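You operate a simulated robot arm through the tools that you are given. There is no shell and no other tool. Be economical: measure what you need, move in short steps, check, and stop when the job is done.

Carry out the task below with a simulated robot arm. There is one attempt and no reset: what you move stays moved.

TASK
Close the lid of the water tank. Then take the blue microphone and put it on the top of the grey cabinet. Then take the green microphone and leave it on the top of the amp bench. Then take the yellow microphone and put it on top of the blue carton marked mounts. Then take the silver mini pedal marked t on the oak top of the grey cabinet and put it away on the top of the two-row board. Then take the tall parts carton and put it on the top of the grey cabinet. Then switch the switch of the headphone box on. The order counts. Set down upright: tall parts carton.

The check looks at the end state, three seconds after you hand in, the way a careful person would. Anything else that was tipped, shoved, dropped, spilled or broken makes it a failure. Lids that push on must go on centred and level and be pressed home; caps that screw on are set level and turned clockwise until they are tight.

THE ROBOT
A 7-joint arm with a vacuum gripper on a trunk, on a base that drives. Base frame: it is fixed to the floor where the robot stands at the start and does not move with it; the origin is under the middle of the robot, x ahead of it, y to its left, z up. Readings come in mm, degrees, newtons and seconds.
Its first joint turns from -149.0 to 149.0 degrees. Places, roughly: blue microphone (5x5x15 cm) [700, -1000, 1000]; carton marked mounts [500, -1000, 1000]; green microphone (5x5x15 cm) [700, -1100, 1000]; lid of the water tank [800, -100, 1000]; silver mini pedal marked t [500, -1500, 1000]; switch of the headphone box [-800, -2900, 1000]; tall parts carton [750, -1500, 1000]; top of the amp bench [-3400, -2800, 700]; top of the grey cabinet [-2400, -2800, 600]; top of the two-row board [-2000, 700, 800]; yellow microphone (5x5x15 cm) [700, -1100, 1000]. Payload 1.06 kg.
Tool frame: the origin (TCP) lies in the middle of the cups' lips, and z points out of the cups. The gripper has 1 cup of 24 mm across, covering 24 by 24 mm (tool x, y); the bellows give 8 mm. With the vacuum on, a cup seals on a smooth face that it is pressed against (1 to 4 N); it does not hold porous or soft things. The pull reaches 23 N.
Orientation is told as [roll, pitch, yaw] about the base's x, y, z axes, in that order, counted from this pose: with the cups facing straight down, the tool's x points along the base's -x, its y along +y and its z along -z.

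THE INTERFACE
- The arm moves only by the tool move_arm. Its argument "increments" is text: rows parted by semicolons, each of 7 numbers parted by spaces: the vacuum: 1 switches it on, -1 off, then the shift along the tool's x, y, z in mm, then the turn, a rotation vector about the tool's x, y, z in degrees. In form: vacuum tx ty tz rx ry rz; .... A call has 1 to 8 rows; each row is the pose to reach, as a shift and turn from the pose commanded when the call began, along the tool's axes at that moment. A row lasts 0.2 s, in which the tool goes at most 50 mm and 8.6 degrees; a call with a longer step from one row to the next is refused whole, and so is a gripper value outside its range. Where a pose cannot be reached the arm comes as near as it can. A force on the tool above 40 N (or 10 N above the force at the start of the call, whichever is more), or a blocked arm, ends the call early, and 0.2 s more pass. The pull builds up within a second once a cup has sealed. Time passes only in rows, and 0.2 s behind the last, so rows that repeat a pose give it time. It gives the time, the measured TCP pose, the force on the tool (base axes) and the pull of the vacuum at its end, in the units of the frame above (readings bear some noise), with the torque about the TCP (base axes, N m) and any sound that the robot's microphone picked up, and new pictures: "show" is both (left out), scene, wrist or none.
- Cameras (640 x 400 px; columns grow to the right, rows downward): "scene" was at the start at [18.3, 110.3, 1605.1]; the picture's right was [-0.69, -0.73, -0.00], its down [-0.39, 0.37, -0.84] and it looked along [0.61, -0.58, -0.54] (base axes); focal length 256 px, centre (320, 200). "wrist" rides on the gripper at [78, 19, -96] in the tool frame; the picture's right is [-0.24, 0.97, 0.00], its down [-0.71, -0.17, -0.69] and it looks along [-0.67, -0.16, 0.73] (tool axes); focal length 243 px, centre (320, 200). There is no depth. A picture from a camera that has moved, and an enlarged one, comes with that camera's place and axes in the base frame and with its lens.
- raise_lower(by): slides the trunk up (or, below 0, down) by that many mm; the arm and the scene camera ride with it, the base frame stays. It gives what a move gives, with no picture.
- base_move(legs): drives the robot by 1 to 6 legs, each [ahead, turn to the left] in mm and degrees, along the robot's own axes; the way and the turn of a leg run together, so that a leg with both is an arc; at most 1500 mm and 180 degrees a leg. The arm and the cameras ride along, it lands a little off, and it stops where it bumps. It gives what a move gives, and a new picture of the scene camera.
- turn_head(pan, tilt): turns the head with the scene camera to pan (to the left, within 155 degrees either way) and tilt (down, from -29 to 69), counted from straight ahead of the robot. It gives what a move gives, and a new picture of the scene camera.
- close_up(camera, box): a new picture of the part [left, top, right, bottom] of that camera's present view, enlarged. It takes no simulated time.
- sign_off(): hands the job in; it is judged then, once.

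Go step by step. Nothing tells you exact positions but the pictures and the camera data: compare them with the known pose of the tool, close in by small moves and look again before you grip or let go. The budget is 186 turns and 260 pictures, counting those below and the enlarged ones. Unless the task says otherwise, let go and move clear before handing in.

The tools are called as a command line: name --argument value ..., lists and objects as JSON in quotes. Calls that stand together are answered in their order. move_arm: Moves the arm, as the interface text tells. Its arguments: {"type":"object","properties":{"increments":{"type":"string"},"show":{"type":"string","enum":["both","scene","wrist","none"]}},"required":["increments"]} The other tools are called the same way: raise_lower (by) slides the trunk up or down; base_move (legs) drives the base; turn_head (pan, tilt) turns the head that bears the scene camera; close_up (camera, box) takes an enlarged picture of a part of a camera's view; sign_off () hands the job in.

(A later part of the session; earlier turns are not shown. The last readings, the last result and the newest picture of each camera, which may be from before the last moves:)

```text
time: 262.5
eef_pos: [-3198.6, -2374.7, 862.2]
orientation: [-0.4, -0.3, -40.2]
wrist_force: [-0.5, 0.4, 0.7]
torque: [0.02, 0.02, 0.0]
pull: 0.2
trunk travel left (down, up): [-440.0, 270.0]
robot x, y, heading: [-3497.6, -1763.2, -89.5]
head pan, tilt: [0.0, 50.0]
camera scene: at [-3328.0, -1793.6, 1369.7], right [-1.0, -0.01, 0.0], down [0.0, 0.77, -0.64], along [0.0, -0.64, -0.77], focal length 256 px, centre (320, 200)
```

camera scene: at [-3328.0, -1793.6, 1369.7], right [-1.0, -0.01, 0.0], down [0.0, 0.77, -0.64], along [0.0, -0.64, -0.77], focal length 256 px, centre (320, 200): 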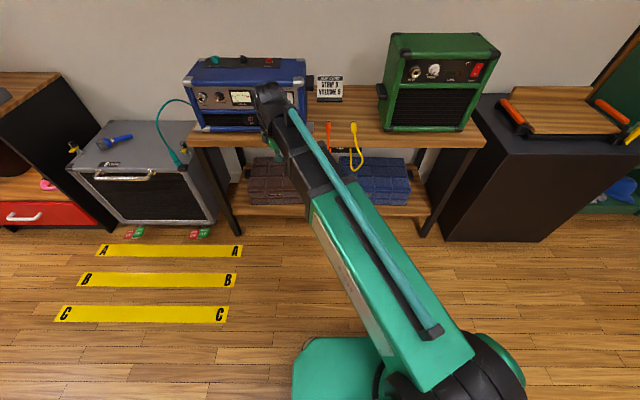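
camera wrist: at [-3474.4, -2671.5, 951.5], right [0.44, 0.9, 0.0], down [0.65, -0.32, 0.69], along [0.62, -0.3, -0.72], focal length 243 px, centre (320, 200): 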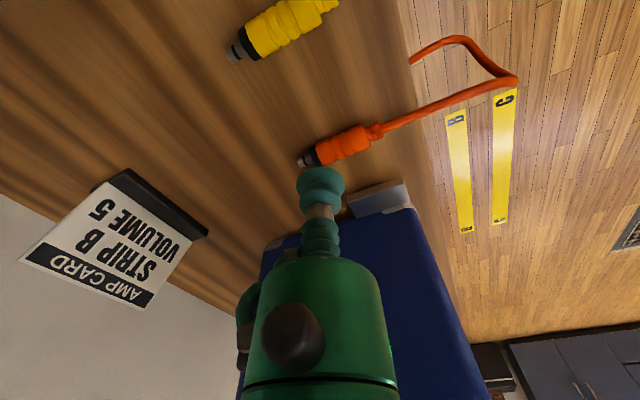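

Good alignment. Swing the arm over the mic and lower the trunk.

move_arm --increments "-1 34 -30 0 0 0 4; -1 68 -60 0 0 0 8; -1 102 -90 0 0 0 12; -1 136 -119 0 0 0 16; -1 170 -149 0 0 0 20; -1 204 -179 0 0 0 24; -1 238 -209 0 0 0 28; -1 271 -238 0 0 0 32" --show "none"

raise_lower --by -400

move_arm --increments "-1 0 0 40 0 0 0; -1 0 0 85 0 0 0; -1 0 0 130 0 0 0; -1 0 0 130 0 0 0" --show "wrist"

```text
time: 264.3
eef_pos: [-3561.4, -2383.4, 864.8]
orientation: [-0.2, -0.6, -72.2]
wrist_force: [-0.1, 0.3, 0.1]
torque: [0.01, 0.02, -0.04]
pull: 0.0
trunk travel left (down, up): [-440.0, 270.0]
robot x, y, heading: [-3495.3, -1764.3, -89.6]
head pan, tilt: [0.0, 50.0]
```

```text
time: 268.1
eef_pos: [-3560.6, -2382.1, 463.6]
orientation: [-0.2, -0.5, -72.1]
wrist_force: [0.6, 0.3, 0.6]
torque: [-0.01, 0.02, 0.04]
pull: 0.0
trunk travel left (down, up): [-40.0, 670.0]
robot x, y, heading: [-3494.2, -1762.8, -89.7]
head pan, tilt: [0.0, 50.0]
```

```text
time: 269.1
eef_pos: [-3561.2, -2383.6, 335.1]
orientation: [-0.3, -0.6, -72.2]
wrist_force: [0.0, 0.0, 0.3]
torque: [0.0, 0.0, 0.03]
pull: 0.0
trunk travel left (down, up): [-40.0, 670.0]
robot x, y, heading: [-3502.5, -1765.8, -89.2]
head pan, tilt: [0.0, 50.0]
camera wrist: at [-3567.6, -2301.8, 430.0], right [1.0, 0.07, 0.0], down [0.05, -0.72, 0.69], along [0.05, -0.69, -0.72], focal length 243 px, centre (320, 200)
```

wrist: 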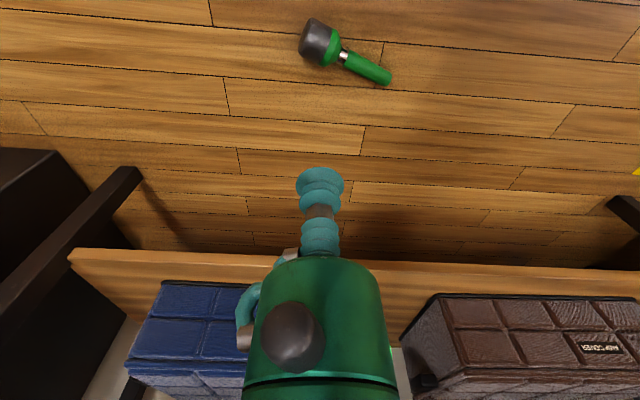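

move_arm --increments "-1 4 0 45 0 0 0; -1 4 0 90 0 0 0; -1 4 0 135 0 0 0; -1 4 0 180 0 0 0; -1 4 0 225 0 0 0; -1 4 0 230 0 0 0; -1 4 0 230 0 0 0" --show "none"

close_up --camera "wrist" --box '[200, 50, 440, 200]'

```text
time: 270.7
eef_pos: [-3562.9, -2383.2, 103.9]
orientation: [-0.2, -0.5, -72.1]
wrist_force: [-0.2, 1.1, 0.3]
torque: [0.01, 0.0, 0.0]
pull: 0.0
trunk travel left (down, up): [-40.0, 670.0]
robot x, y, heading: [-3493.8, -1764.4, -89.5]
head pan, tilt: [0.0, 50.0]
```

```text
2.67 times, centred on (320, 125) of wrist
camera zoom: at [-3569.0, -2302.2, 197.7], right [1.0, 0.07, 0.0], down [0.05, -0.72, 0.69], along [0.05, -0.69, -0.72], focal length 647 px, centre (320, 400)
```

zoom: 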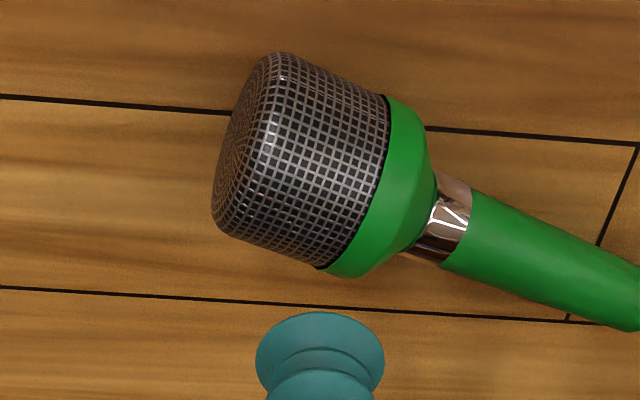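

move_arm --increments "1 6.4 -5 0 0 0 0; 1 6.4 -5 25 0 0 0; 1 6.4 -5 45 0 0 0; 1 6.4 -5 50 0 0 0; 1 6.4 -5 54 0 0 0; 1 6.4 -5 57 0 0 0; 1 6.4 -5 57 0 0 0; 1 6.4 -5 57 0 0 0" --show "none"

close_up --camera "wrist" --box '[200, 80, 440, 230]'

```text
time: 272.5
eef_pos: [-3570.2, -2378.5, 47.5]
orientation: [-0.3, -0.5, -72.2]
wrist_force: [-4.1, 4.2, 9.7]
torque: [0.08, 0.03, 0.07]
pull: 22.9
trunk travel left (down, up): [-40.0, 670.0]
robot x, y, heading: [-3498.3, -1764.0, -89.6]
head pan, tilt: [0.0, 50.0]
```

```text
2.67 times, centred on (320, 155) of wrist
camera zoom: at [-3576.1, -2298.2, 141.5], right [1.0, 0.07, 0.0], down [0.05, -0.72, 0.69], along [0.05, -0.69, -0.72], focal length 647 px, centre (320, 320)
```

zoom: 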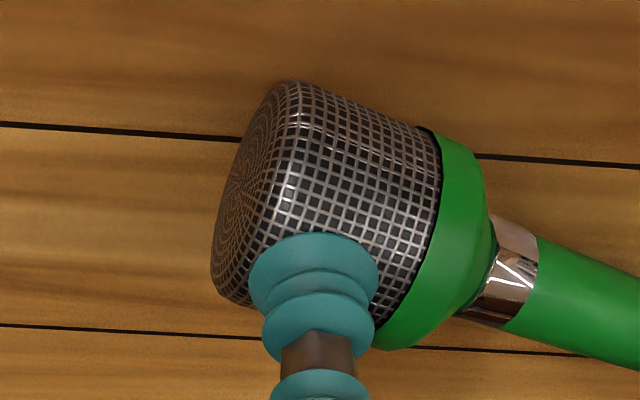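

Sealed. Lift.

move_arm --increments "1 0 0 -6 0 0 0; 1 0 0 -20 0 0 0; 1 0 0 -45 0 0 0; 1 0 0 -80 0 0 0; 1 0 0 -120 0 0 0; 1 0 0 -160 0 0 0; 1 0 0 -200 0 0 0; 1 0 0 -240 0 0 0" --show "none"

raise_lower --by 400

raise_lower --by 180

base_move --legs '[[220, 0]]'

```text
time: 274.3
eef_pos: [-3569.2, -2373.5, 286.0]
orientation: [-0.2, -0.5, -72.3]
wrist_force: [0.2, 0.4, -2.7]
torque: [0.09, 0.17, 0.03]
pull: 23.1
trunk travel left (down, up): [-40.0, 670.0]
robot x, y, heading: [-3493.7, -1763.9, -89.6]
head pan, tilt: [0.0, 50.0]
```

```text
time: 278.1
eef_pos: [-3568.8, -2374.7, 685.5]
orientation: [-0.2, -0.4, -72.2]
wrist_force: [0.6, -0.3, -3.1]
torque: [0.03, 0.21, -0.03]
pull: 23.1
trunk travel left (down, up): [-440.0, 270.0]
robot x, y, heading: [-3496.0, -1765.8, -89.7]
head pan, tilt: [0.0, 50.0]
```

```text
time: 280.1
eef_pos: [-3569.7, -2373.7, 866.5]
orientation: [-0.2, -0.5, -72.3]
wrist_force: [0.6, 0.2, -2.8]
torque: [0.09, 0.18, 0.0]
pull: 22.2
trunk travel left (down, up): [-620.0, 90.0]
robot x, y, heading: [-3497.1, -1761.5, -89.4]
head pan, tilt: [0.0, 50.0]
```

```text
time: 281.8
eef_pos: [-3568.0, -2599.3, 865.0]
orientation: [-0.1, -0.5, -72.2]
wrist_force: [-0.3, -0.7, -2.0]
torque: [0.09, 0.17, -0.01]
pull: 22.8
trunk travel left (down, up): [-620.0, 90.0]
robot x, y, heading: [-3494.3, -1990.8, -89.6]
head pan, tilt: [0.0, 50.0]
camera scene: at [-3326.7, -2019.5, 1549.7], right [-1.0, 0.0, 0.0], down [0.0, 0.77, -0.64], along [0.0, -0.64, -0.77], focal length 256 px, centre (320, 200)
```

scene: 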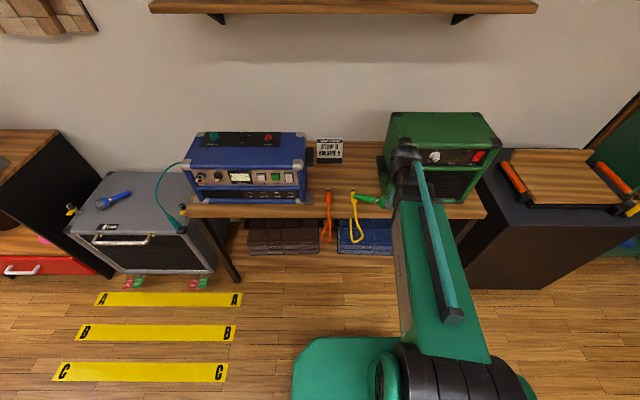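

Held. Move it clear of the green amp's handle then back over the gap.

move_arm --increments "1 -8 24 0 0 0 0; 1 -15.5 47.6 0 0 0 0; 1 -50 36 0 0 0 0; 1 -90 23 0 0 0 0; 1 -130 10 0 0 0 0; 1 -170 -3 0 0 0 0; 1 -212 -16 0 0 0 0; 1 -253 -30 0 0 0 0"

close_up --camera "scene" --box '[290, 120, 430, 220]'

```text
time: 283.6
eef_pos: [-3520.3, -2851.2, 866.6]
orientation: [-0.3, -0.5, -72.3]
wrist_force: [0.3, 0.0, -2.2]
torque: [0.11, 0.2, -0.04]
pull: 23.1
trunk travel left (down, up): [-620.0, 90.0]
robot x, y, heading: [-3498.4, -1992.4, -89.6]
head pan, tilt: [0.0, 50.0]
camera scene: at [-3326.7, -2019.5, 1549.7], right [-1.0, 0.0, 0.0], down [0.0, 0.77, -0.64], along [0.0, -0.64, -0.77], focal length 256 px, centre (320, 200)
camera wrist: at [-3526.5, -2771.0, 960.4], right [1.0, 0.07, 0.0], down [0.05, -0.72, 0.69], along [0.05, -0.69, -0.72], focal length 243 px, centre (320, 200)
```

scene: 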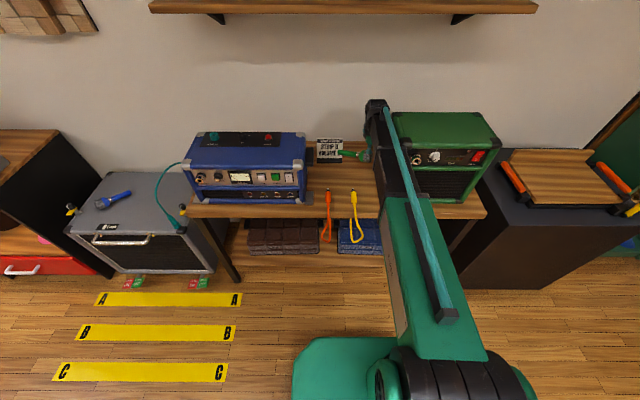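
wrist: 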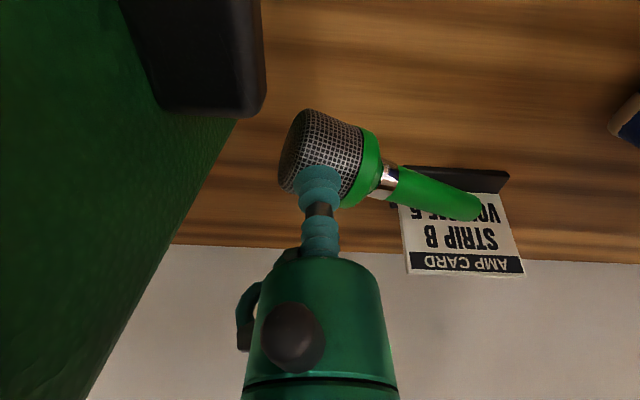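

```text
4.00 times, centred on (360, 170) of scene
camera zoom: at [-3326.7, -2019.5, 1549.7], right [-1.0, 0.0, 0.0], down [0.0, 0.77, -0.64], along [0.0, -0.64, -0.77], focal length 1024 px, centre (160, 320)
```

zoom: 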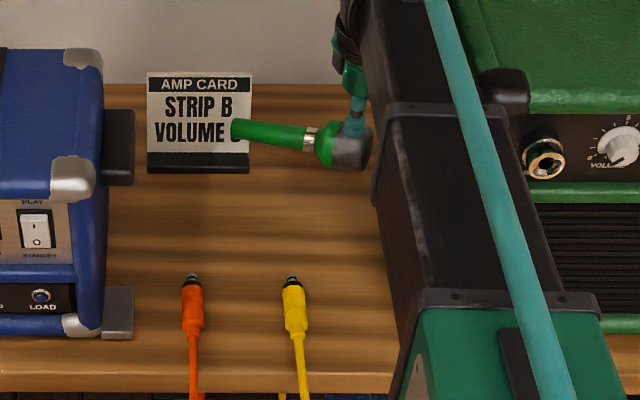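

Clear of the sign; shift 25 mm away from the amp handle and lower.

move_arm --increments "1 -3 25 0 0 0 0; 1 -3 25 35 0 0 0; 1 -3 25 70 0 0 0; 1 -3 25 95 0 0 0; 1 -3 25 95 0 0 0" --show "wrist"

close_up --camera "scene" --box '[290, 120, 430, 220]'

```text
time: 285.0
eef_pos: [-3500.1, -2845.0, 777.8]
orientation: [-0.6, -0.9, -72.4]
wrist_force: [-3.5, 2.4, 22.6]
torque: [-0.09, -0.28, 0.03]
pull: 23.4
trunk travel left (down, up): [-620.0, 90.0]
robot x, y, heading: [-3498.9, -1988.9, -89.9]
head pan, tilt: [0.0, 50.0]
stopped in row 5: the force on the tool passed its limit at 41 N (the readings are from after the stop); the commanded pose is now the measured one
camera wrist: at [-3504.9, -2763.5, 870.7], right [1.0, 0.07, -0.01], down [0.05, -0.72, 0.7], along [0.04, -0.7, -0.72], focal length 243 px, centre (320, 200)
```

wrist: 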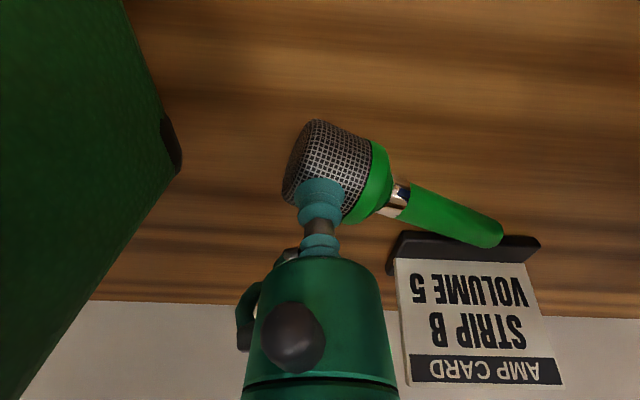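

```text
4.00 times, centred on (360, 170) of scene
camera zoom: at [-3326.9, -2016.3, 1549.7], right [-1.0, 0.0, 0.0], down [0.0, 0.76, -0.64], along [0.0, -0.64, -0.76], focal length 1024 px, centre (160, 320)
```

zoom: 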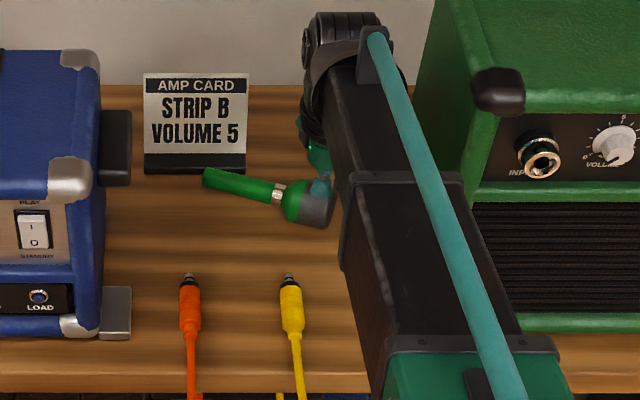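

It touched the bench (z≈730). Back off a few mm, release, rise.

move_arm --increments "1 0 0 -3 0 0 0; -1 0 0 -4 0 0 0; -1 0 0 -4 0 0 0; -1 0 0 -4 0 0 0; -1 0 0 -4 0 0 0; -1 0 0 -14 0 0 0; -1 0 0 -55 0 0 0; -1 0 0 -100 0 0 0" --show "wrist"

close_up --camera "scene" --box '[290, 120, 430, 220]'

```text
time: 286.8
eef_pos: [-3499.1, -2847.3, 874.4]
orientation: [-0.4, -0.6, -72.4]
wrist_force: [-0.1, 0.3, -0.2]
torque: [0.01, 0.02, 0.01]
pull: 0.0
trunk travel left (down, up): [-620.0, 90.0]
robot x, y, heading: [-3498.1, -1989.5, -90.2]
head pan, tilt: [0.0, 50.0]
camera wrist: at [-3504.5, -2764.9, 968.6], right [1.0, 0.07, 0.0], down [0.05, -0.72, 0.69], along [0.05, -0.69, -0.72], focal length 243 px, centre (320, 200)
```

wrist: 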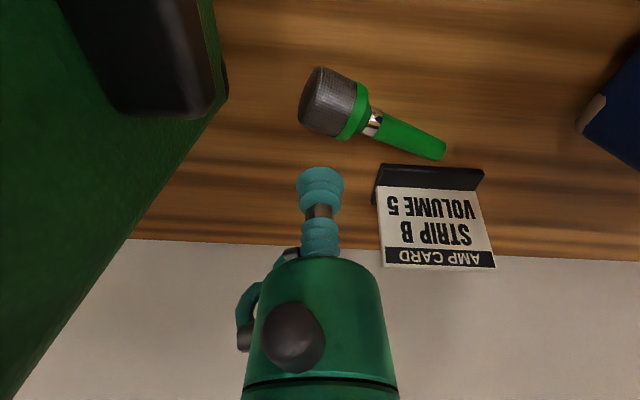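

```text
4.00 times, centred on (360, 170) of scene
camera zoom: at [-3326.9, -2018.8, 1549.6], right [-1.0, 0.0, 0.0], down [0.0, 0.77, -0.64], along [0.0, -0.64, -0.77], focal length 1024 px, centre (160, 320)
```

zoom: 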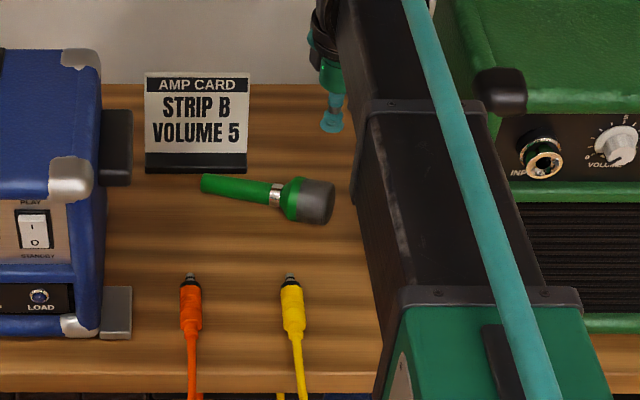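

Green mic rests on the amp bench. Next, the yellow one: raise the arm and drive back to the mic bench.

move_arm --increments "0 0 0 -45 0 0 0; 0 0 0 -90 0 0 0; 0 0 0 -135 0 0 0; 0 0 0 -180 0 0 0; 0 0 0 -225 0 0 0; 0 0 0 -240 0 0 0" --show "none"

raise_lower --by 60

base_move --legs '[[-300, 0], [0, 90], [1500, 0], [1100, 0]]'

```text
time: 288.2
eef_pos: [-3496.1, -2842.2, 1114.0]
orientation: [-0.4, -0.6, -72.4]
wrist_force: [0.0, 0.0, -0.6]
torque: [-0.01, 0.04, -0.03]
pull: 0.1
trunk travel left (down, up): [-620.0, 90.0]
robot x, y, heading: [-3495.7, -1990.6, -89.9]
head pan, tilt: [0.0, 50.0]
```

```text
time: 289.2
eef_pos: [-3497.0, -2842.2, 1173.7]
orientation: [-0.4, -0.7, -72.5]
wrist_force: [-0.2, 0.0, -0.2]
torque: [0.02, 0.01, -0.02]
pull: 0.1
trunk travel left (down, up): [-680.0, 30.0]
robot x, y, heading: [-3497.3, -1988.6, -90.1]
head pan, tilt: [0.0, 50.0]
```

```text
time: 307.2
eef_pos: [-78.1, -1858.0, 1173.3]
orientation: [-0.4, -0.7, 14.0]
wrist_force: [-0.7, 0.3, -0.6]
torque: [0.01, -0.01, -0.01]
pull: 0.1
trunk travel left (down, up): [-680.0, 30.0]
robot x, y, heading: [-929.2, -1804.7, -3.2]
head pan, tilt: [0.0, 50.0]
camera scene: at [-889.4, -1634.0, 1609.7], right [-0.06, -1.0, 0.0], down [-0.76, 0.05, -0.64], along [0.64, -0.04, -0.77], focal length 256 px, centre (320, 200)
```

scene: 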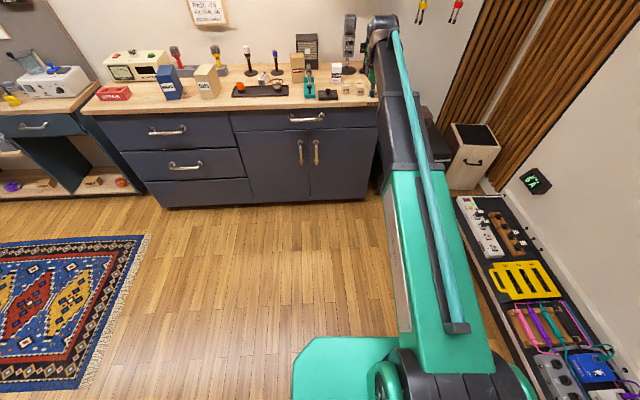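

base_move --legs '[[0, 38.7], [1035, 0], [0, -35.5]]'

close_up --camera "wrist" --box '[0, 0, 640, 400]'

```text
time: 315.9
eef_pos: [746.3, -1233.3, 1172.9]
orientation: [-0.4, -0.6, 16.6]
wrist_force: [-0.4, 0.0, 0.6]
torque: [0.04, -0.02, 0.02]
pull: 0.1
trunk travel left (down, up): [-680.0, 30.0]
robot x, y, heading: [-108.4, -1215.7, -0.9]
head pan, tilt: [0.0, 50.0]
camera scene: at [-74.5, -1046.5, 1609.7], right [-0.02, -1.0, 0.0], down [-0.77, 0.01, -0.64], along [0.64, -0.01, -0.77], focal length 256 px, centre (320, 200)
```

scene: 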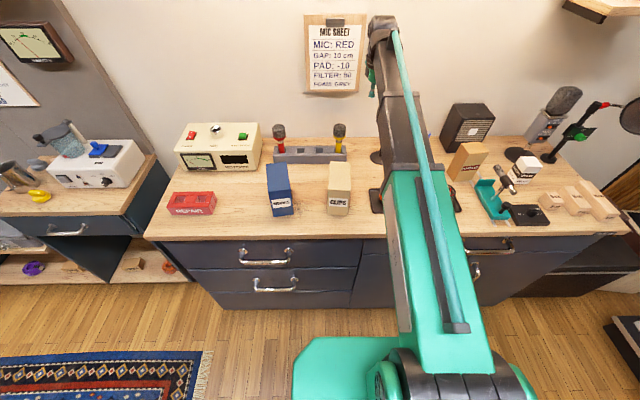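

```text
1.00 times, centred on (320, 200) of wrist (not enlarged: the box is as wide or as high as the picture)
camera zoom: at [664.4, -1238.2, 1267.0], right [-0.05, 1.0, 0.0], down [0.72, 0.04, 0.69], along [0.69, 0.03, -0.72], focal length 243 px, centre (320, 200)
```

zoom: 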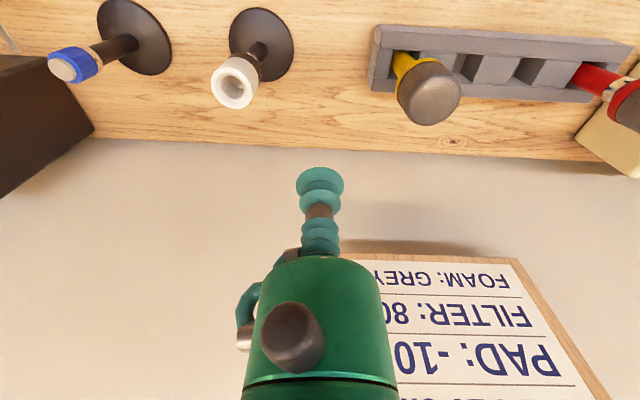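

Yellow's top ≈ (740,-1133,1060). Move above it.

move_arm --increments "-1 -12 50 0 0 0 0; -1 -24 100 0 0 0 0; -1 -24 100 45 0 0 0; -1 -24 100 82 0 0 0; -1 -24 100 82 0 0 0" --show "none"

close_up --camera "wrist" --box '[220, 80, 420, 205]'

close_up --camera "scene" --box '[240, 100, 400, 240]'

```text
refused: row 1 steps farther than a row can; nothing moved
```

```text
3.20 times, centred on (320, 142) of wrist
camera zoom: at [664.4, -1238.2, 1267.0], right [-0.05, 1.0, 0.0], down [0.72, 0.04, 0.69], along [0.69, 0.03, -0.72], focal length 776 px, centre (320, 384)
```

zoom: 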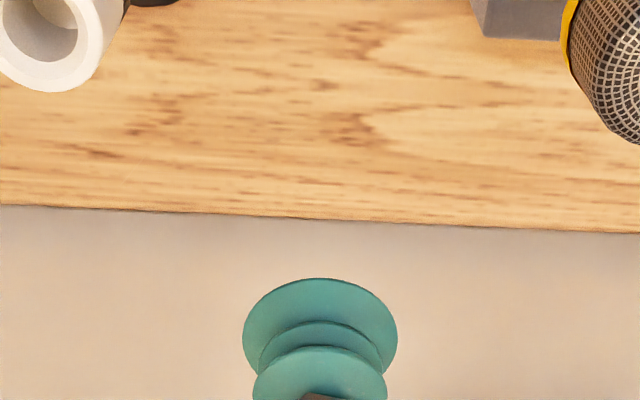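

```text
2.86 times, centred on (320, 170) of scene
camera zoom: at [-74.5, -1046.5, 1609.7], right [-0.02, -1.0, 0.0], down [-0.77, 0.01, -0.64], along [0.64, -0.01, -0.77], focal length 732 px, centre (320, 286)
```

zoom: 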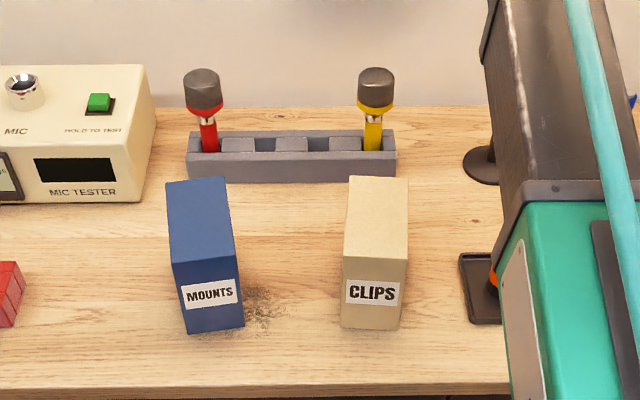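

Mounts carton top centre ≈ (512,-921,1029); yellow top ≈ (736,-1133,1060). Move above yellow with smaller steps.

move_arm --increments "-1 -7 33 0 0 0 0; -1 -13 66 0 0 0 0; -1 -19 99 0 0 0 0; -1 -19 99 40 0 0 0; -1 -19 99 82 0 0 0; -1 -19 99 82 0 0 0" --show "none"

close_up --camera "wrist" --box '[220, 80, 420, 205]'

```text
time: 317.3
eef_pos: [738.1, -1136.4, 1091.9]
orientation: [-0.4, -0.8, 16.7]
wrist_force: [0.3, 0.0, 0.8]
torque: [0.01, 0.02, -0.04]
pull: 0.1
trunk travel left (down, up): [-680.0, 30.0]
robot x, y, heading: [-109.6, -1218.1, -1.0]
head pan, tilt: [0.0, 50.0]
```

```text
3.20 times, centred on (320, 142) of wrist
camera zoom: at [656.1, -1140.4, 1185.5], right [-0.05, 1.0, 0.0], down [0.72, 0.04, 0.69], along [0.69, 0.03, -0.72], focal length 776 px, centre (320, 384)
```

zoom: 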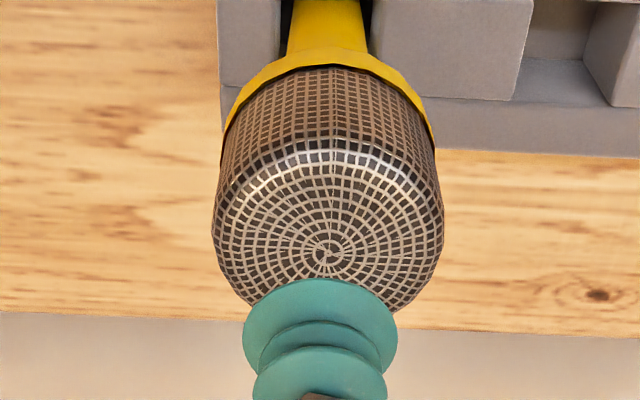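

Nearly perfectly centred. Press down to seal.

move_arm --increments "1 -2 0 15 0 0 0; 1 -2 0 26 0 0 0; 1 -2 0 32 0 0 0; 1 -2 0 35 0 0 0; 1 -2 0 37 0 0 0; 1 -2 0 37 0 0 0; 1 -2 0 37 0 0 0" --show "none"

```text
time: 318.9
eef_pos: [737.8, -1133.1, 1054.0]
orientation: [-0.4, -0.7, 16.6]
wrist_force: [0.0, -0.4, 11.3]
torque: [0.03, 0.1, -0.02]
pull: 22.9
trunk travel left (down, up): [-680.0, 30.0]
robot x, y, heading: [-105.2, -1213.7, -1.0]
head pan, tilt: [0.0, 50.0]
```

move_arm --increments "1 0 0 -4 0 0 0; 1 0 0 -14 0 0 0; 1 0 0 -40 0 0 0; 1 0 0 -75 0 0 0; 1 0 0 -115 0 0 0; 1 0 0 -155 0 0 0; 1 0 0 -185 0 0 0; 1 0 0 -185 0 0 0" --show "none"

base_move --legs '[[-100, 0]]'

```text
time: 320.7
eef_pos: [735.3, -1132.1, 1237.9]
orientation: [-0.4, -0.6, 16.6]
wrist_force: [-0.5, 0.6, -1.8]
torque: [-0.01, 0.03, 0.01]
pull: 23.2
trunk travel left (down, up): [-680.0, 30.0]
robot x, y, heading: [-108.8, -1218.8, -0.8]
head pan, tilt: [0.0, 50.0]
```

```text
time: 321.9
eef_pos: [634.8, -1130.5, 1239.5]
orientation: [-0.5, -0.7, 16.7]
wrist_force: [-0.3, -0.1, -3.1]
torque: [0.0, 0.01, -0.03]
pull: 22.8
trunk travel left (down, up): [-680.0, 30.0]
robot x, y, heading: [-209.2, -1211.7, -0.7]
head pan, tilt: [0.0, 50.0]
camera scene: at [-176.3, -1044.7, 1609.8], right [-0.01, -1.0, 0.0], down [-0.77, 0.01, -0.64], along [0.64, -0.01, -0.77], focal length 256 px, centre (320, 200)
```

scene: 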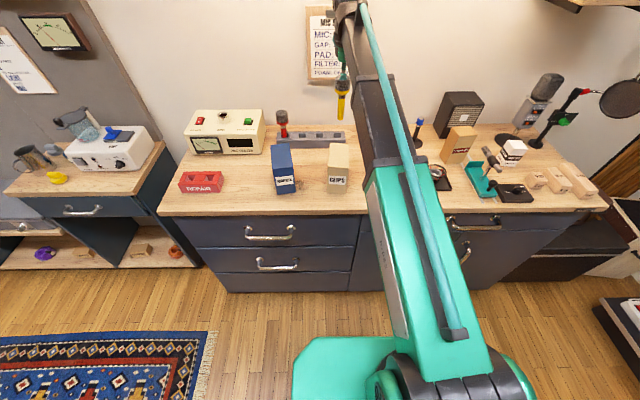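

Held. Swing it over the mounts carton.

move_arm --increments "1 5 18 0 0 0 0; 1 13 50 0 0 0 0; 1 23 86 0 0 0 0; 1 33 122 0 0 0 0; 1 43 158 0 0 0 0; 1 53 195 0 0 0 0; 1 60 223 0 0 0 0; 1 63 233 0 0 0 0"

close_up --camera "scene" --box '[230, 60, 370, 220]'

```text
time: 323.7
eef_pos: [507.2, -927.3, 1235.9]
orientation: [-0.4, -0.6, 16.7]
wrist_force: [0.0, -0.1, -2.9]
torque: [0.01, 0.01, 0.07]
pull: 22.9
trunk travel left (down, up): [-680.0, 30.0]
robot x, y, heading: [-206.1, -1216.7, -0.8]
head pan, tilt: [0.0, 50.0]
camera scene: at [-174.3, -1044.5, 1609.7], right [-0.01, -1.0, 0.0], down [-0.77, 0.01, -0.64], along [0.64, -0.01, -0.77], focal length 256 px, centre (320, 200)
camera wrist: at [425.7, -931.0, 1329.0], right [-0.05, 1.0, 0.0], down [0.72, 0.04, 0.69], along [0.69, 0.03, -0.72], focal length 243 px, centre (320, 200)
```

scene: 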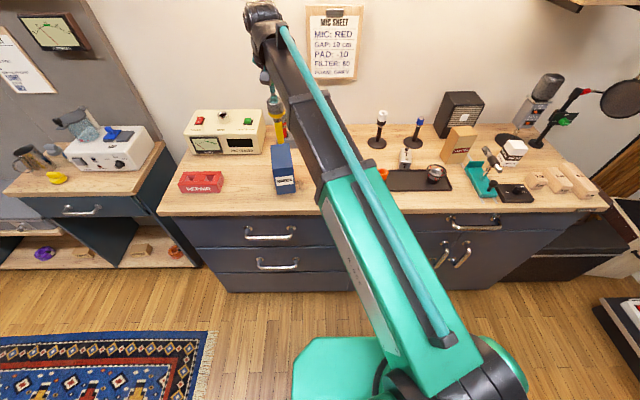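
wrist: 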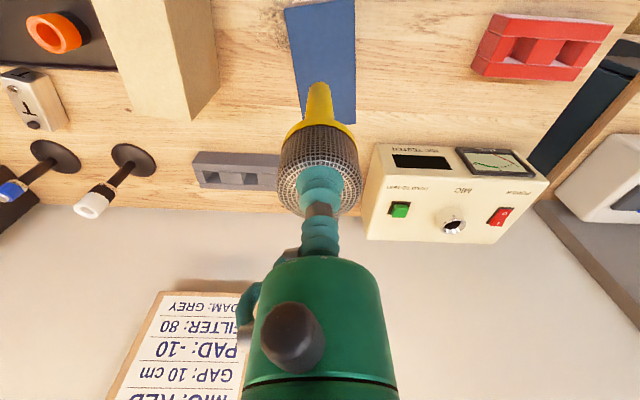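

```text
2.50 times, centred on (300, 140) of scene
camera zoom: at [-174.3, -1044.5, 1609.7], right [-0.01, -1.0, 0.0], down [-0.77, 0.01, -0.64], along [0.64, -0.01, -0.77], focal length 640 px, centre (370, 350)
```

zoom: 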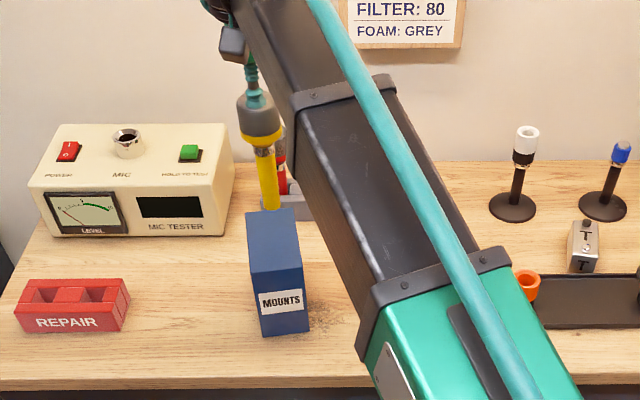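

Carton top confirmed (centre (512,-921), z≈1029). Centre and lower to just above.

move_arm --increments "1 -5.5 4.6 0 0 0 0; 1 -5.5 4.6 20 0 0 0; 1 -5.5 4.6 38 0 0 0; 1 -5.5 4.6 42 0 0 0; 1 -5.5 4.6 42 0 0 0" --show "wrist"

close_up --camera "scene" --box '[230, 60, 370, 220]'

```text
time: 324.9
eef_pos: [513.5, -918.7, 1195.0]
orientation: [-0.4, -0.7, 16.7]
wrist_force: [-0.2, 0.3, -3.1]
torque: [0.03, 0.02, -0.02]
pull: 22.9
trunk travel left (down, up): [-680.0, 30.0]
robot x, y, heading: [-204.2, -1213.9, -0.7]
head pan, tilt: [0.0, 50.0]
camera wrist: at [430.7, -923.3, 1288.1], right [-0.05, 1.0, 0.0], down [0.72, 0.04, 0.69], along [0.69, 0.03, -0.72], focal length 243 px, centre (320, 200)
```

wrist: 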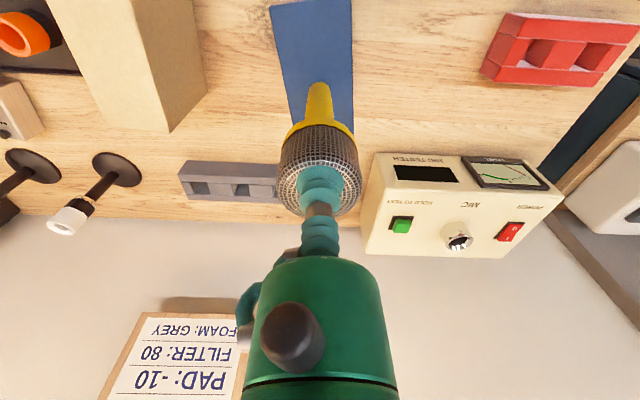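

```text
2.50 times, centred on (300, 140) of scene
camera zoom: at [-174.3, -1044.6, 1609.7], right [-0.01, -1.0, 0.0], down [-0.77, 0.01, -0.64], along [0.64, -0.01, -0.77], focal length 640 px, centre (370, 350)
```

zoom: 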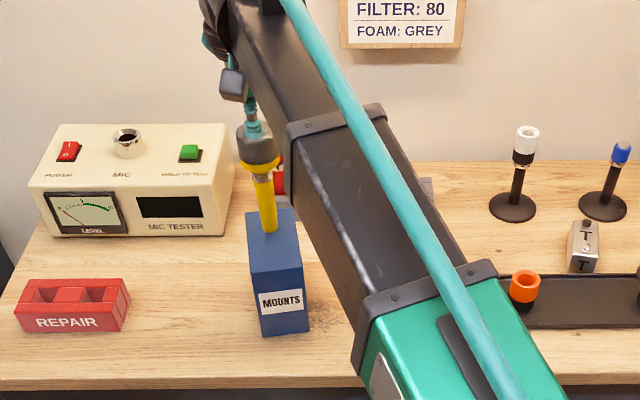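

Tip is over the middle of the carton top. Lower slowly.

move_arm --increments "1 0 0 3 0 0 0; 1 0 0 6 0 0 0; 1 0 0 8 0 0 0; 1 0 0 10 0 0 0; 1 0 0 10 0 0 0" --show "none"

```text
time: 326.1
eef_pos: [512.2, -918.9, 1184.1]
orientation: [-0.4, -0.7, 16.7]
wrist_force: [-0.2, -0.1, -2.5]
torque: [-0.01, 0.0, 0.0]
pull: 22.8
trunk travel left (down, up): [-680.0, 30.0]
robot x, y, heading: [-206.6, -1214.5, -0.8]
head pan, tilt: [0.0, 50.0]
```

move_arm --increments "1 0 0 2 0 0 0; 1 0 0 4 0 0 0; 1 0 0 5 0 0 0; 1 0 0 5 0 0 0" --show "none"

```text
time: 327.1
eef_pos: [513.0, -919.2, 1180.2]
orientation: [-0.4, -0.7, 16.7]
wrist_force: [0.4, 0.1, 9.5]
torque: [0.04, -0.03, -0.01]
pull: 22.7
trunk travel left (down, up): [-680.0, 30.0]
robot x, y, heading: [-208.4, -1218.8, -0.9]
head pan, tilt: [0.0, 50.0]
```

Contact. Relax 2 mm, release and rise straight up.

move_arm --increments "1 0 0 -1.5 0 0 0; 1 0 0 -1.5 0 0 0; -1 0 0 -1.5 0 0 0; -1 0 0 -1.5 0 0 0; -1 0 0 -1.5 0 0 0; -1 0 0 -5 0 0 0; -1 0 0 -15 0 0 0; -1 0 0 -45 0 0 0"

close_up --camera "scene" --box '[230, 60, 370, 220]'

```text
time: 328.9
eef_pos: [512.4, -919.2, 1225.4]
orientation: [-0.3, -0.7, 16.6]
wrist_force: [-0.4, -0.7, -0.7]
torque: [0.01, -0.01, -0.01]
pull: 0.1
trunk travel left (down, up): [-680.0, 30.0]
robot x, y, heading: [-207.6, -1211.9, -0.7]
head pan, tilt: [0.0, 50.0]
camera scene: at [-174.7, -1044.7, 1609.7], right [-0.01, -1.0, 0.0], down [-0.77, 0.01, -0.64], along [0.64, -0.01, -0.77], focal length 256 px, centre (320, 200)
camera wrist: at [430.3, -923.9, 1318.7], right [-0.05, 1.0, 0.0], down [0.72, 0.04, 0.69], along [0.69, 0.03, -0.72], focal length 243 px, centre (320, 200)
```

scene: 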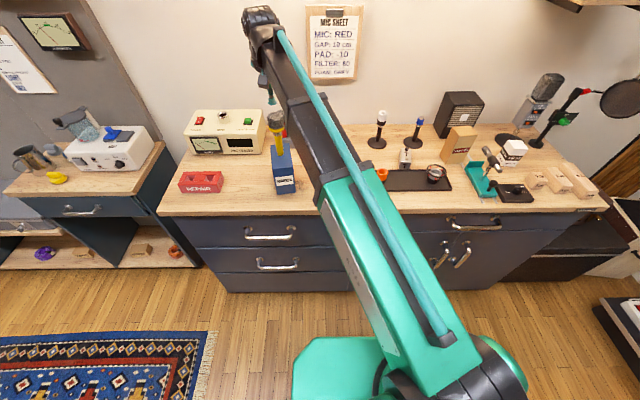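
wrist: 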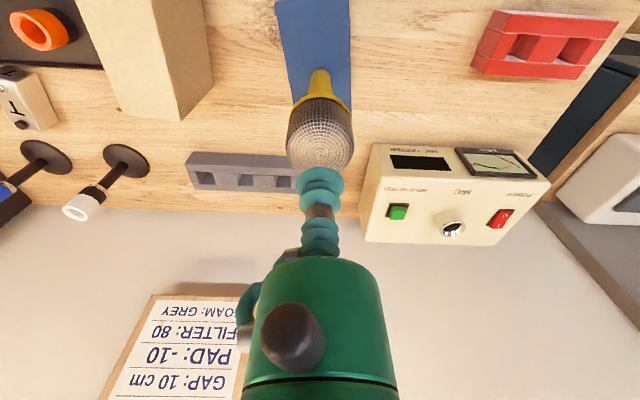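

```text
2.50 times, centred on (300, 140) of scene
camera zoom: at [-174.7, -1044.7, 1609.7], right [-0.01, -1.0, 0.0], down [-0.77, 0.01, -0.64], along [0.64, -0.01, -0.77], focal length 640 px, centre (370, 350)
```

zoom: 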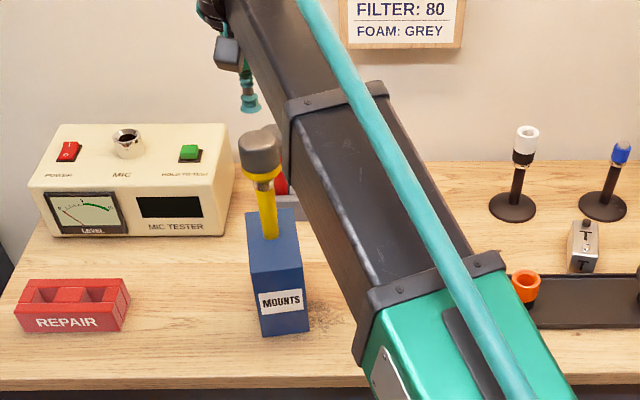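

The yellow mic stands on the mounts carton. Next the silver T pedal near (630,-1400); move the wrist camera over it.

move_arm --increments "-1 0 0 -15 0 0 0; -1 4 -45 -15 0 0 2; -1 8 -92 -15 0 0 4; -1 12 -140 -15 0 0 6; -1 16 -187 -15 0 0 8; -1 20 -235 -15 0 0 10; -1 24 -282 -15 0 0 12; -1 28 -330 -15 0 0 14" --show "none"

move_arm --increments "-1 0 -40 20 0 0 2; -1 0 -70 50 0 0 2; -1 0 -70 90 0 0 2; -1 0 -70 90 0 0 2"

close_up --camera "scene" --box '[380, 80, 620, 220]'

```text
time: 330.7
eef_pos: [580.7, -1242.2, 1239.9]
orientation: [-0.3, -0.7, 2.7]
wrist_force: [-0.4, -0.2, -0.3]
torque: [0.01, 0.02, 0.0]
pull: 0.1
trunk travel left (down, up): [-680.0, 30.0]
robot x, y, heading: [-208.0, -1217.2, -0.8]
head pan, tilt: [0.0, 50.0]
```

```text
time: 331.7
eef_pos: [583.5, -1312.2, 1151.6]
orientation: [-0.2, -0.7, 0.8]
wrist_force: [-0.6, -0.5, -0.8]
torque: [0.06, -0.04, -0.01]
pull: 0.1
trunk travel left (down, up): [-680.0, 30.0]
robot x, y, heading: [-208.0, -1217.0, -0.6]
head pan, tilt: [0.0, 50.0]
camera scene: at [-174.5, -1044.8, 1609.7], right [-0.01, -1.0, 0.0], down [-0.77, 0.01, -0.64], along [0.64, -0.01, -0.77], focal length 256 px, centre (320, 200)
camera wrist: at [503.5, -1294.4, 1246.1], right [0.22, 0.97, 0.0], down [0.7, -0.16, 0.69], along [0.68, -0.16, -0.72], focal length 243 px, centre (320, 200)
```

scene: 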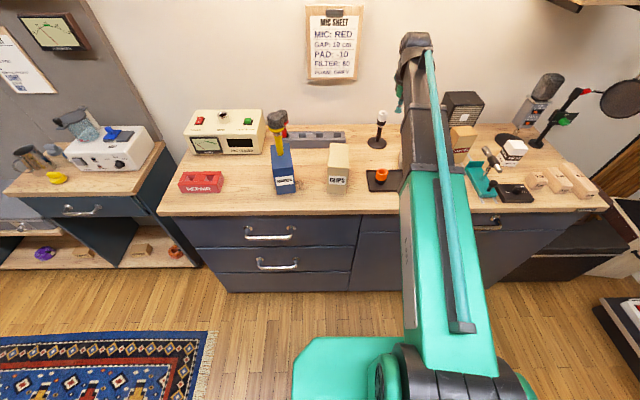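
wrist: 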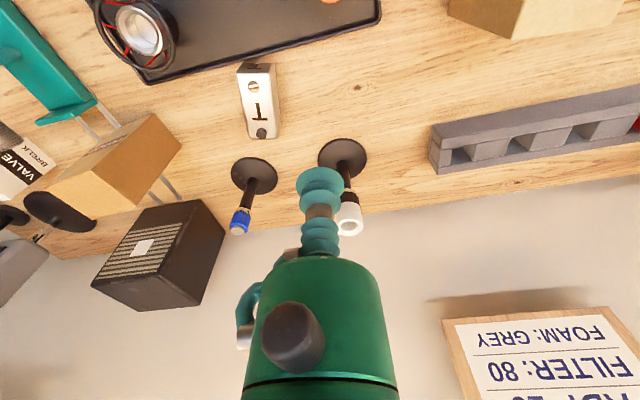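

```text
2.67 times, centred on (500, 150) of scene
camera zoom: at [-174.5, -1044.8, 1609.7], right [-0.01, -1.0, 0.0], down [-0.77, 0.01, -0.64], along [0.64, -0.01, -0.77], focal length 683 px, centre (-160, 333)
```

zoom: 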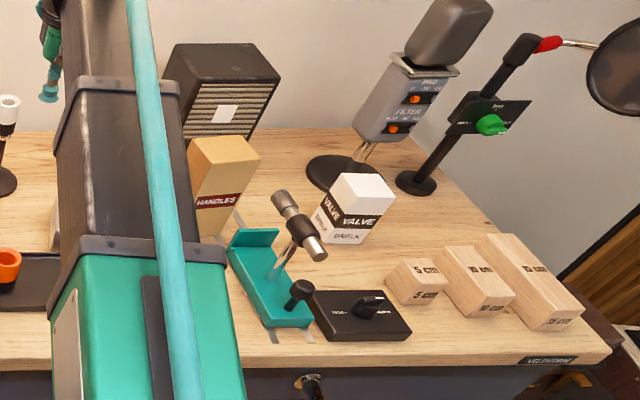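

The tall kraft carton reads HANDLES; the T pedal is clear at ≈(609,-1398). Descend above it for a closer look.

move_arm --increments "-1 -12 -43 0 0 0 0; -1 -25 -86 0 0 0 0; -1 -25 -86 45 0 0 0; -1 -25 -86 90 0 0 0; -1 -25 -86 125 0 0 0; -1 -25 -86 125 0 0 0"

close_up --camera "wrist" --box '[220, 60, 420, 205]'

```text
time: 333.1
eef_pos: [612.0, -1399.2, 1027.0]
orientation: [-0.1, -0.6, 0.7]
wrist_force: [0.1, 0.3, 0.5]
torque: [0.01, -0.03, 0.0]
pull: 0.0
trunk travel left (down, up): [-680.0, 30.0]
robot x, y, heading: [-204.0, -1214.2, -0.6]
head pan, tilt: [0.0, 50.0]
camera scene: at [-174.5, -1044.7, 1609.7], right [-0.01, -1.0, 0.0], down [-0.77, 0.01, -0.64], along [0.64, -0.01, -0.77], focal length 256 px, centre (320, 200)
camera wrist: at [531.6, -1382.2, 1120.6], right [0.22, 0.97, 0.0], down [0.7, -0.16, 0.69], along [0.68, -0.16, -0.72], focal length 243 px, centre (320, 200)
```

scene: 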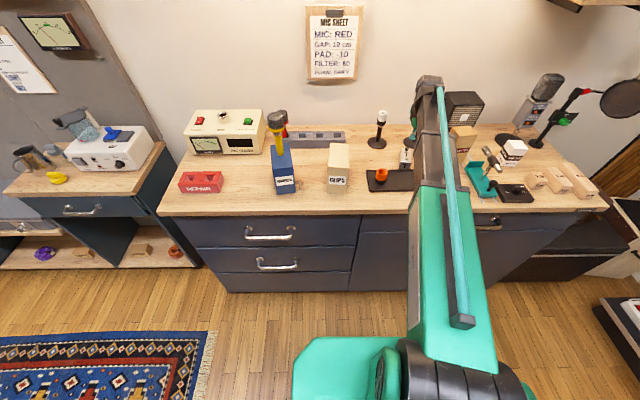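
wrist: 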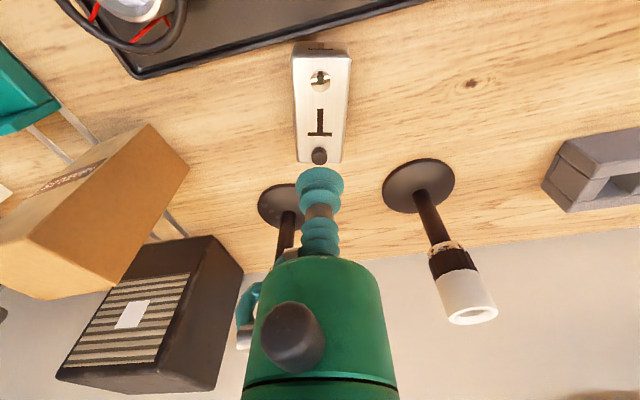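

```text
2.76 times, centred on (320, 132) of wrist
camera zoom: at [531.6, -1382.2, 1120.6], right [0.22, 0.97, 0.0], down [0.7, -0.16, 0.69], along [0.68, -0.16, -0.72], focal length 669 px, centre (320, 386)
```

zoom: 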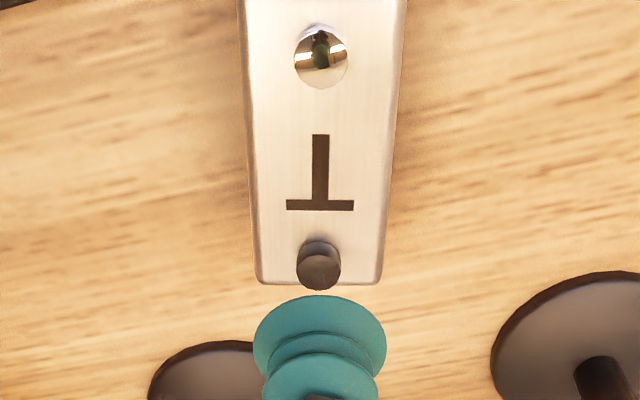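

T area centre ≈ (627,-1405,924), flat between knob and footswitch. Descend on it.

move_arm --increments "-1 -15 -6 0 0 0 0; -1 -15 -6 45 0 0 0; -1 -15 -6 80 0 0 0; -1 -15 -6 88 0 0 0; -1 -15 -6 88 0 0 0" --show "none"

close_up --camera "wrist" --box '[220, 60, 420, 205]'

```text
time: 334.3
eef_pos: [626.0, -1405.5, 941.1]
orientation: [-0.2, -0.8, 0.6]
wrist_force: [-0.2, -0.8, 0.6]
torque: [0.04, 0.01, 0.01]
pull: 0.0
trunk travel left (down, up): [-680.0, 30.0]
robot x, y, heading: [-205.4, -1215.8, -0.9]
head pan, tilt: [0.0, 50.0]
```

```text
2.76 times, centred on (320, 132) of wrist
camera zoom: at [547.1, -1387.1, 1034.6], right [0.22, 0.97, 0.0], down [0.7, -0.16, 0.69], along [0.68, -0.16, -0.72], focal length 669 px, centre (320, 386)
```

zoom: 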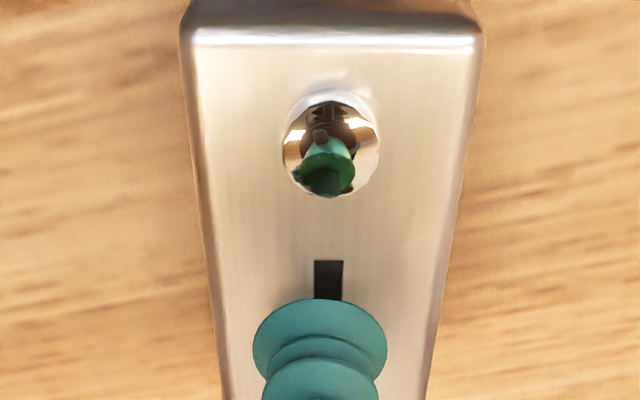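

move_arm --increments "1 3 0 5 0 0 0; 1 3 0 9 0 0 0; 1 3 0 13 0 0 0; 1 3 0 16 0 0 0; 1 3 0 18 0 0 0; 1 3 0 18 0 0 0; 1 3 0 18 0 0 0" --show "none"

```text
time: 335.1
eef_pos: [625.5, -1406.9, 933.1]
orientation: [-0.3, -1.2, 0.7]
wrist_force: [-2.5, 0.9, 20.9]
torque: [0.0, 0.07, 0.01]
pull: 22.9
trunk travel left (down, up): [-680.0, 30.0]
robot x, y, heading: [-203.5, -1215.2, -0.9]
head pan, tilt: [0.0, 50.0]
stopped in row 4: the force on the tool passed its limit at 44 N (the readings are from after the stop); the commanded pose is now the measured one
```

Sealed on the pedal. Lift, back off from the bench and look toward the two-row board region (-2000,700).

move_arm --increments "1 0 0 -4 0 0 0; 1 0 0 -15 0 0 0; 1 0 0 -45 0 0 0; 1 0 0 -85 0 0 0; 1 0 0 -125 0 0 0; 1 0 0 -165 0 0 0; 1 0 0 -165 0 0 0" --show "wrist"

turn_head --pan 130 --tilt 20

```text
time: 336.7
eef_pos: [624.7, -1405.6, 1094.9]
orientation: [-0.3, -1.0, 0.7]
wrist_force: [-0.6, -0.4, -0.9]
torque: [-0.01, 0.0, 0.03]
pull: 22.9
trunk travel left (down, up): [-680.0, 30.0]
robot x, y, heading: [-203.9, -1215.5, -0.8]
head pan, tilt: [0.0, 50.0]
camera wrist: at [544.4, -1387.1, 1188.8], right [0.22, 0.97, 0.0], down [0.7, -0.16, 0.7], along [0.68, -0.16, -0.72], focal length 243 px, centre (320, 200)
```

wrist: 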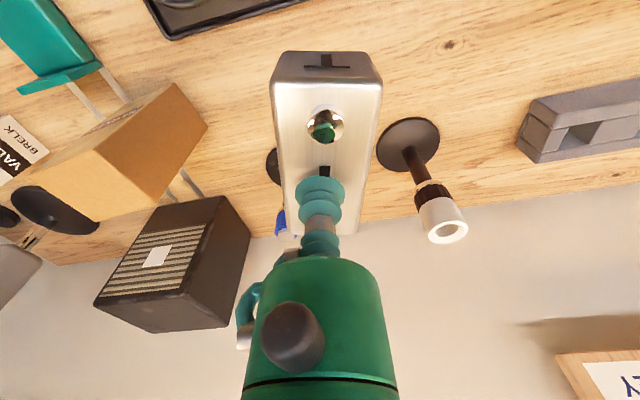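

```text
time: 338.9
eef_pos: [624.2, -1405.5, 1095.6]
orientation: [-0.3, -1.0, 0.7]
wrist_force: [0.1, 0.9, -2.0]
torque: [-0.02, 0.01, -0.02]
pull: 23.2
trunk travel left (down, up): [-680.0, 30.0]
robot x, y, heading: [-209.3, -1218.1, -0.9]
head pan, tilt: [130.0, 20.0]
camera scene: at [-310.0, -971.5, 1655.3], right [0.78, 0.63, 0.0], down [0.22, -0.27, -0.94], along [-0.59, 0.73, -0.34], focal length 256 px, centre (320, 200)
```

scene: 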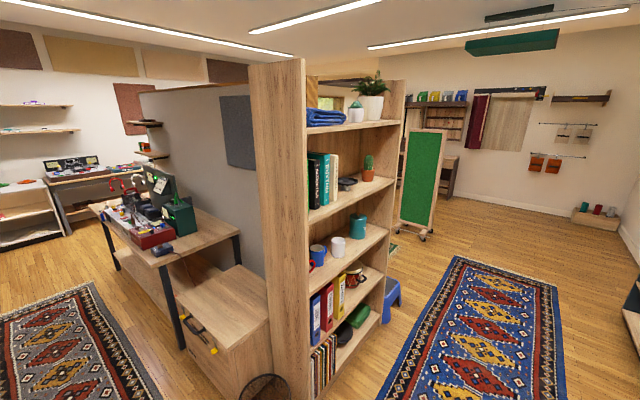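

The two-row board must be north of the bookshelf/partition. Back away from the bench, then drive north past the bookshelf and look.

base_move --legs '[[-320, 0], [0, 87.3]]'

turn_head --pan 20 --tilt 25

```text
time: 344.7
eef_pos: [-292.7, -391.5, 1096.0]
orientation: [-0.3, -1.0, 87.6]
wrist_force: [-0.4, 0.7, -1.9]
torque: [0.03, -0.01, -0.01]
pull: 22.6
trunk travel left (down, up): [-680.0, 30.0]
robot x, y, heading: [-528.7, -1208.6, 85.9]
head pan, tilt: [130.0, 20.0]
camera scene: at [-775.7, -1297.7, 1655.3], right [-0.59, 0.81, 0.0], down [0.28, 0.2, -0.94], along [-0.76, -0.55, -0.34], focal length 256 px, centre (320, 200)
```

scene: 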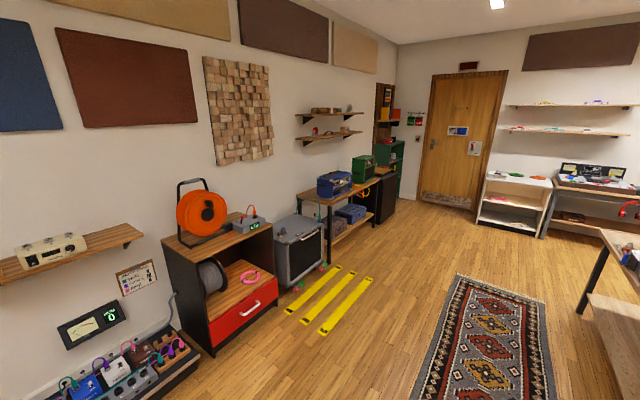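

```text
time: 346.6
eef_pos: [-292.7, -389.6, 1094.9]
orientation: [-0.2, -1.0, 87.5]
wrist_force: [-0.2, -0.5, -2.9]
torque: [0.01, -0.02, 0.01]
pull: 23.1
trunk travel left (down, up): [-680.0, 30.0]
robot x, y, heading: [-527.0, -1214.2, 86.0]
head pan, tilt: [20.0, 25.0]
camera scene: at [-725.9, -1154.3, 1647.2], right [0.96, 0.28, 0.0], down [0.12, -0.41, -0.91], along [-0.25, 0.87, -0.42], focal length 256 px, centre (320, 200)
```

scene: 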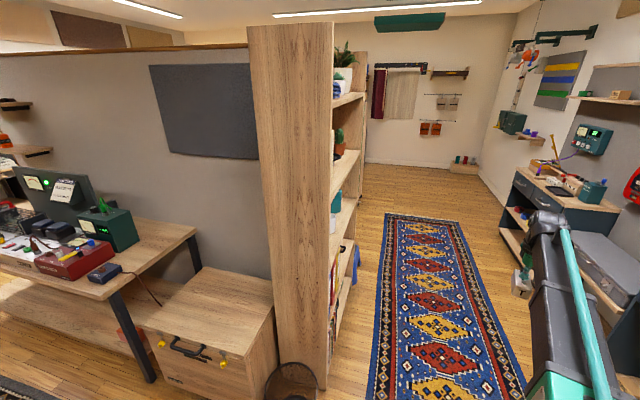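

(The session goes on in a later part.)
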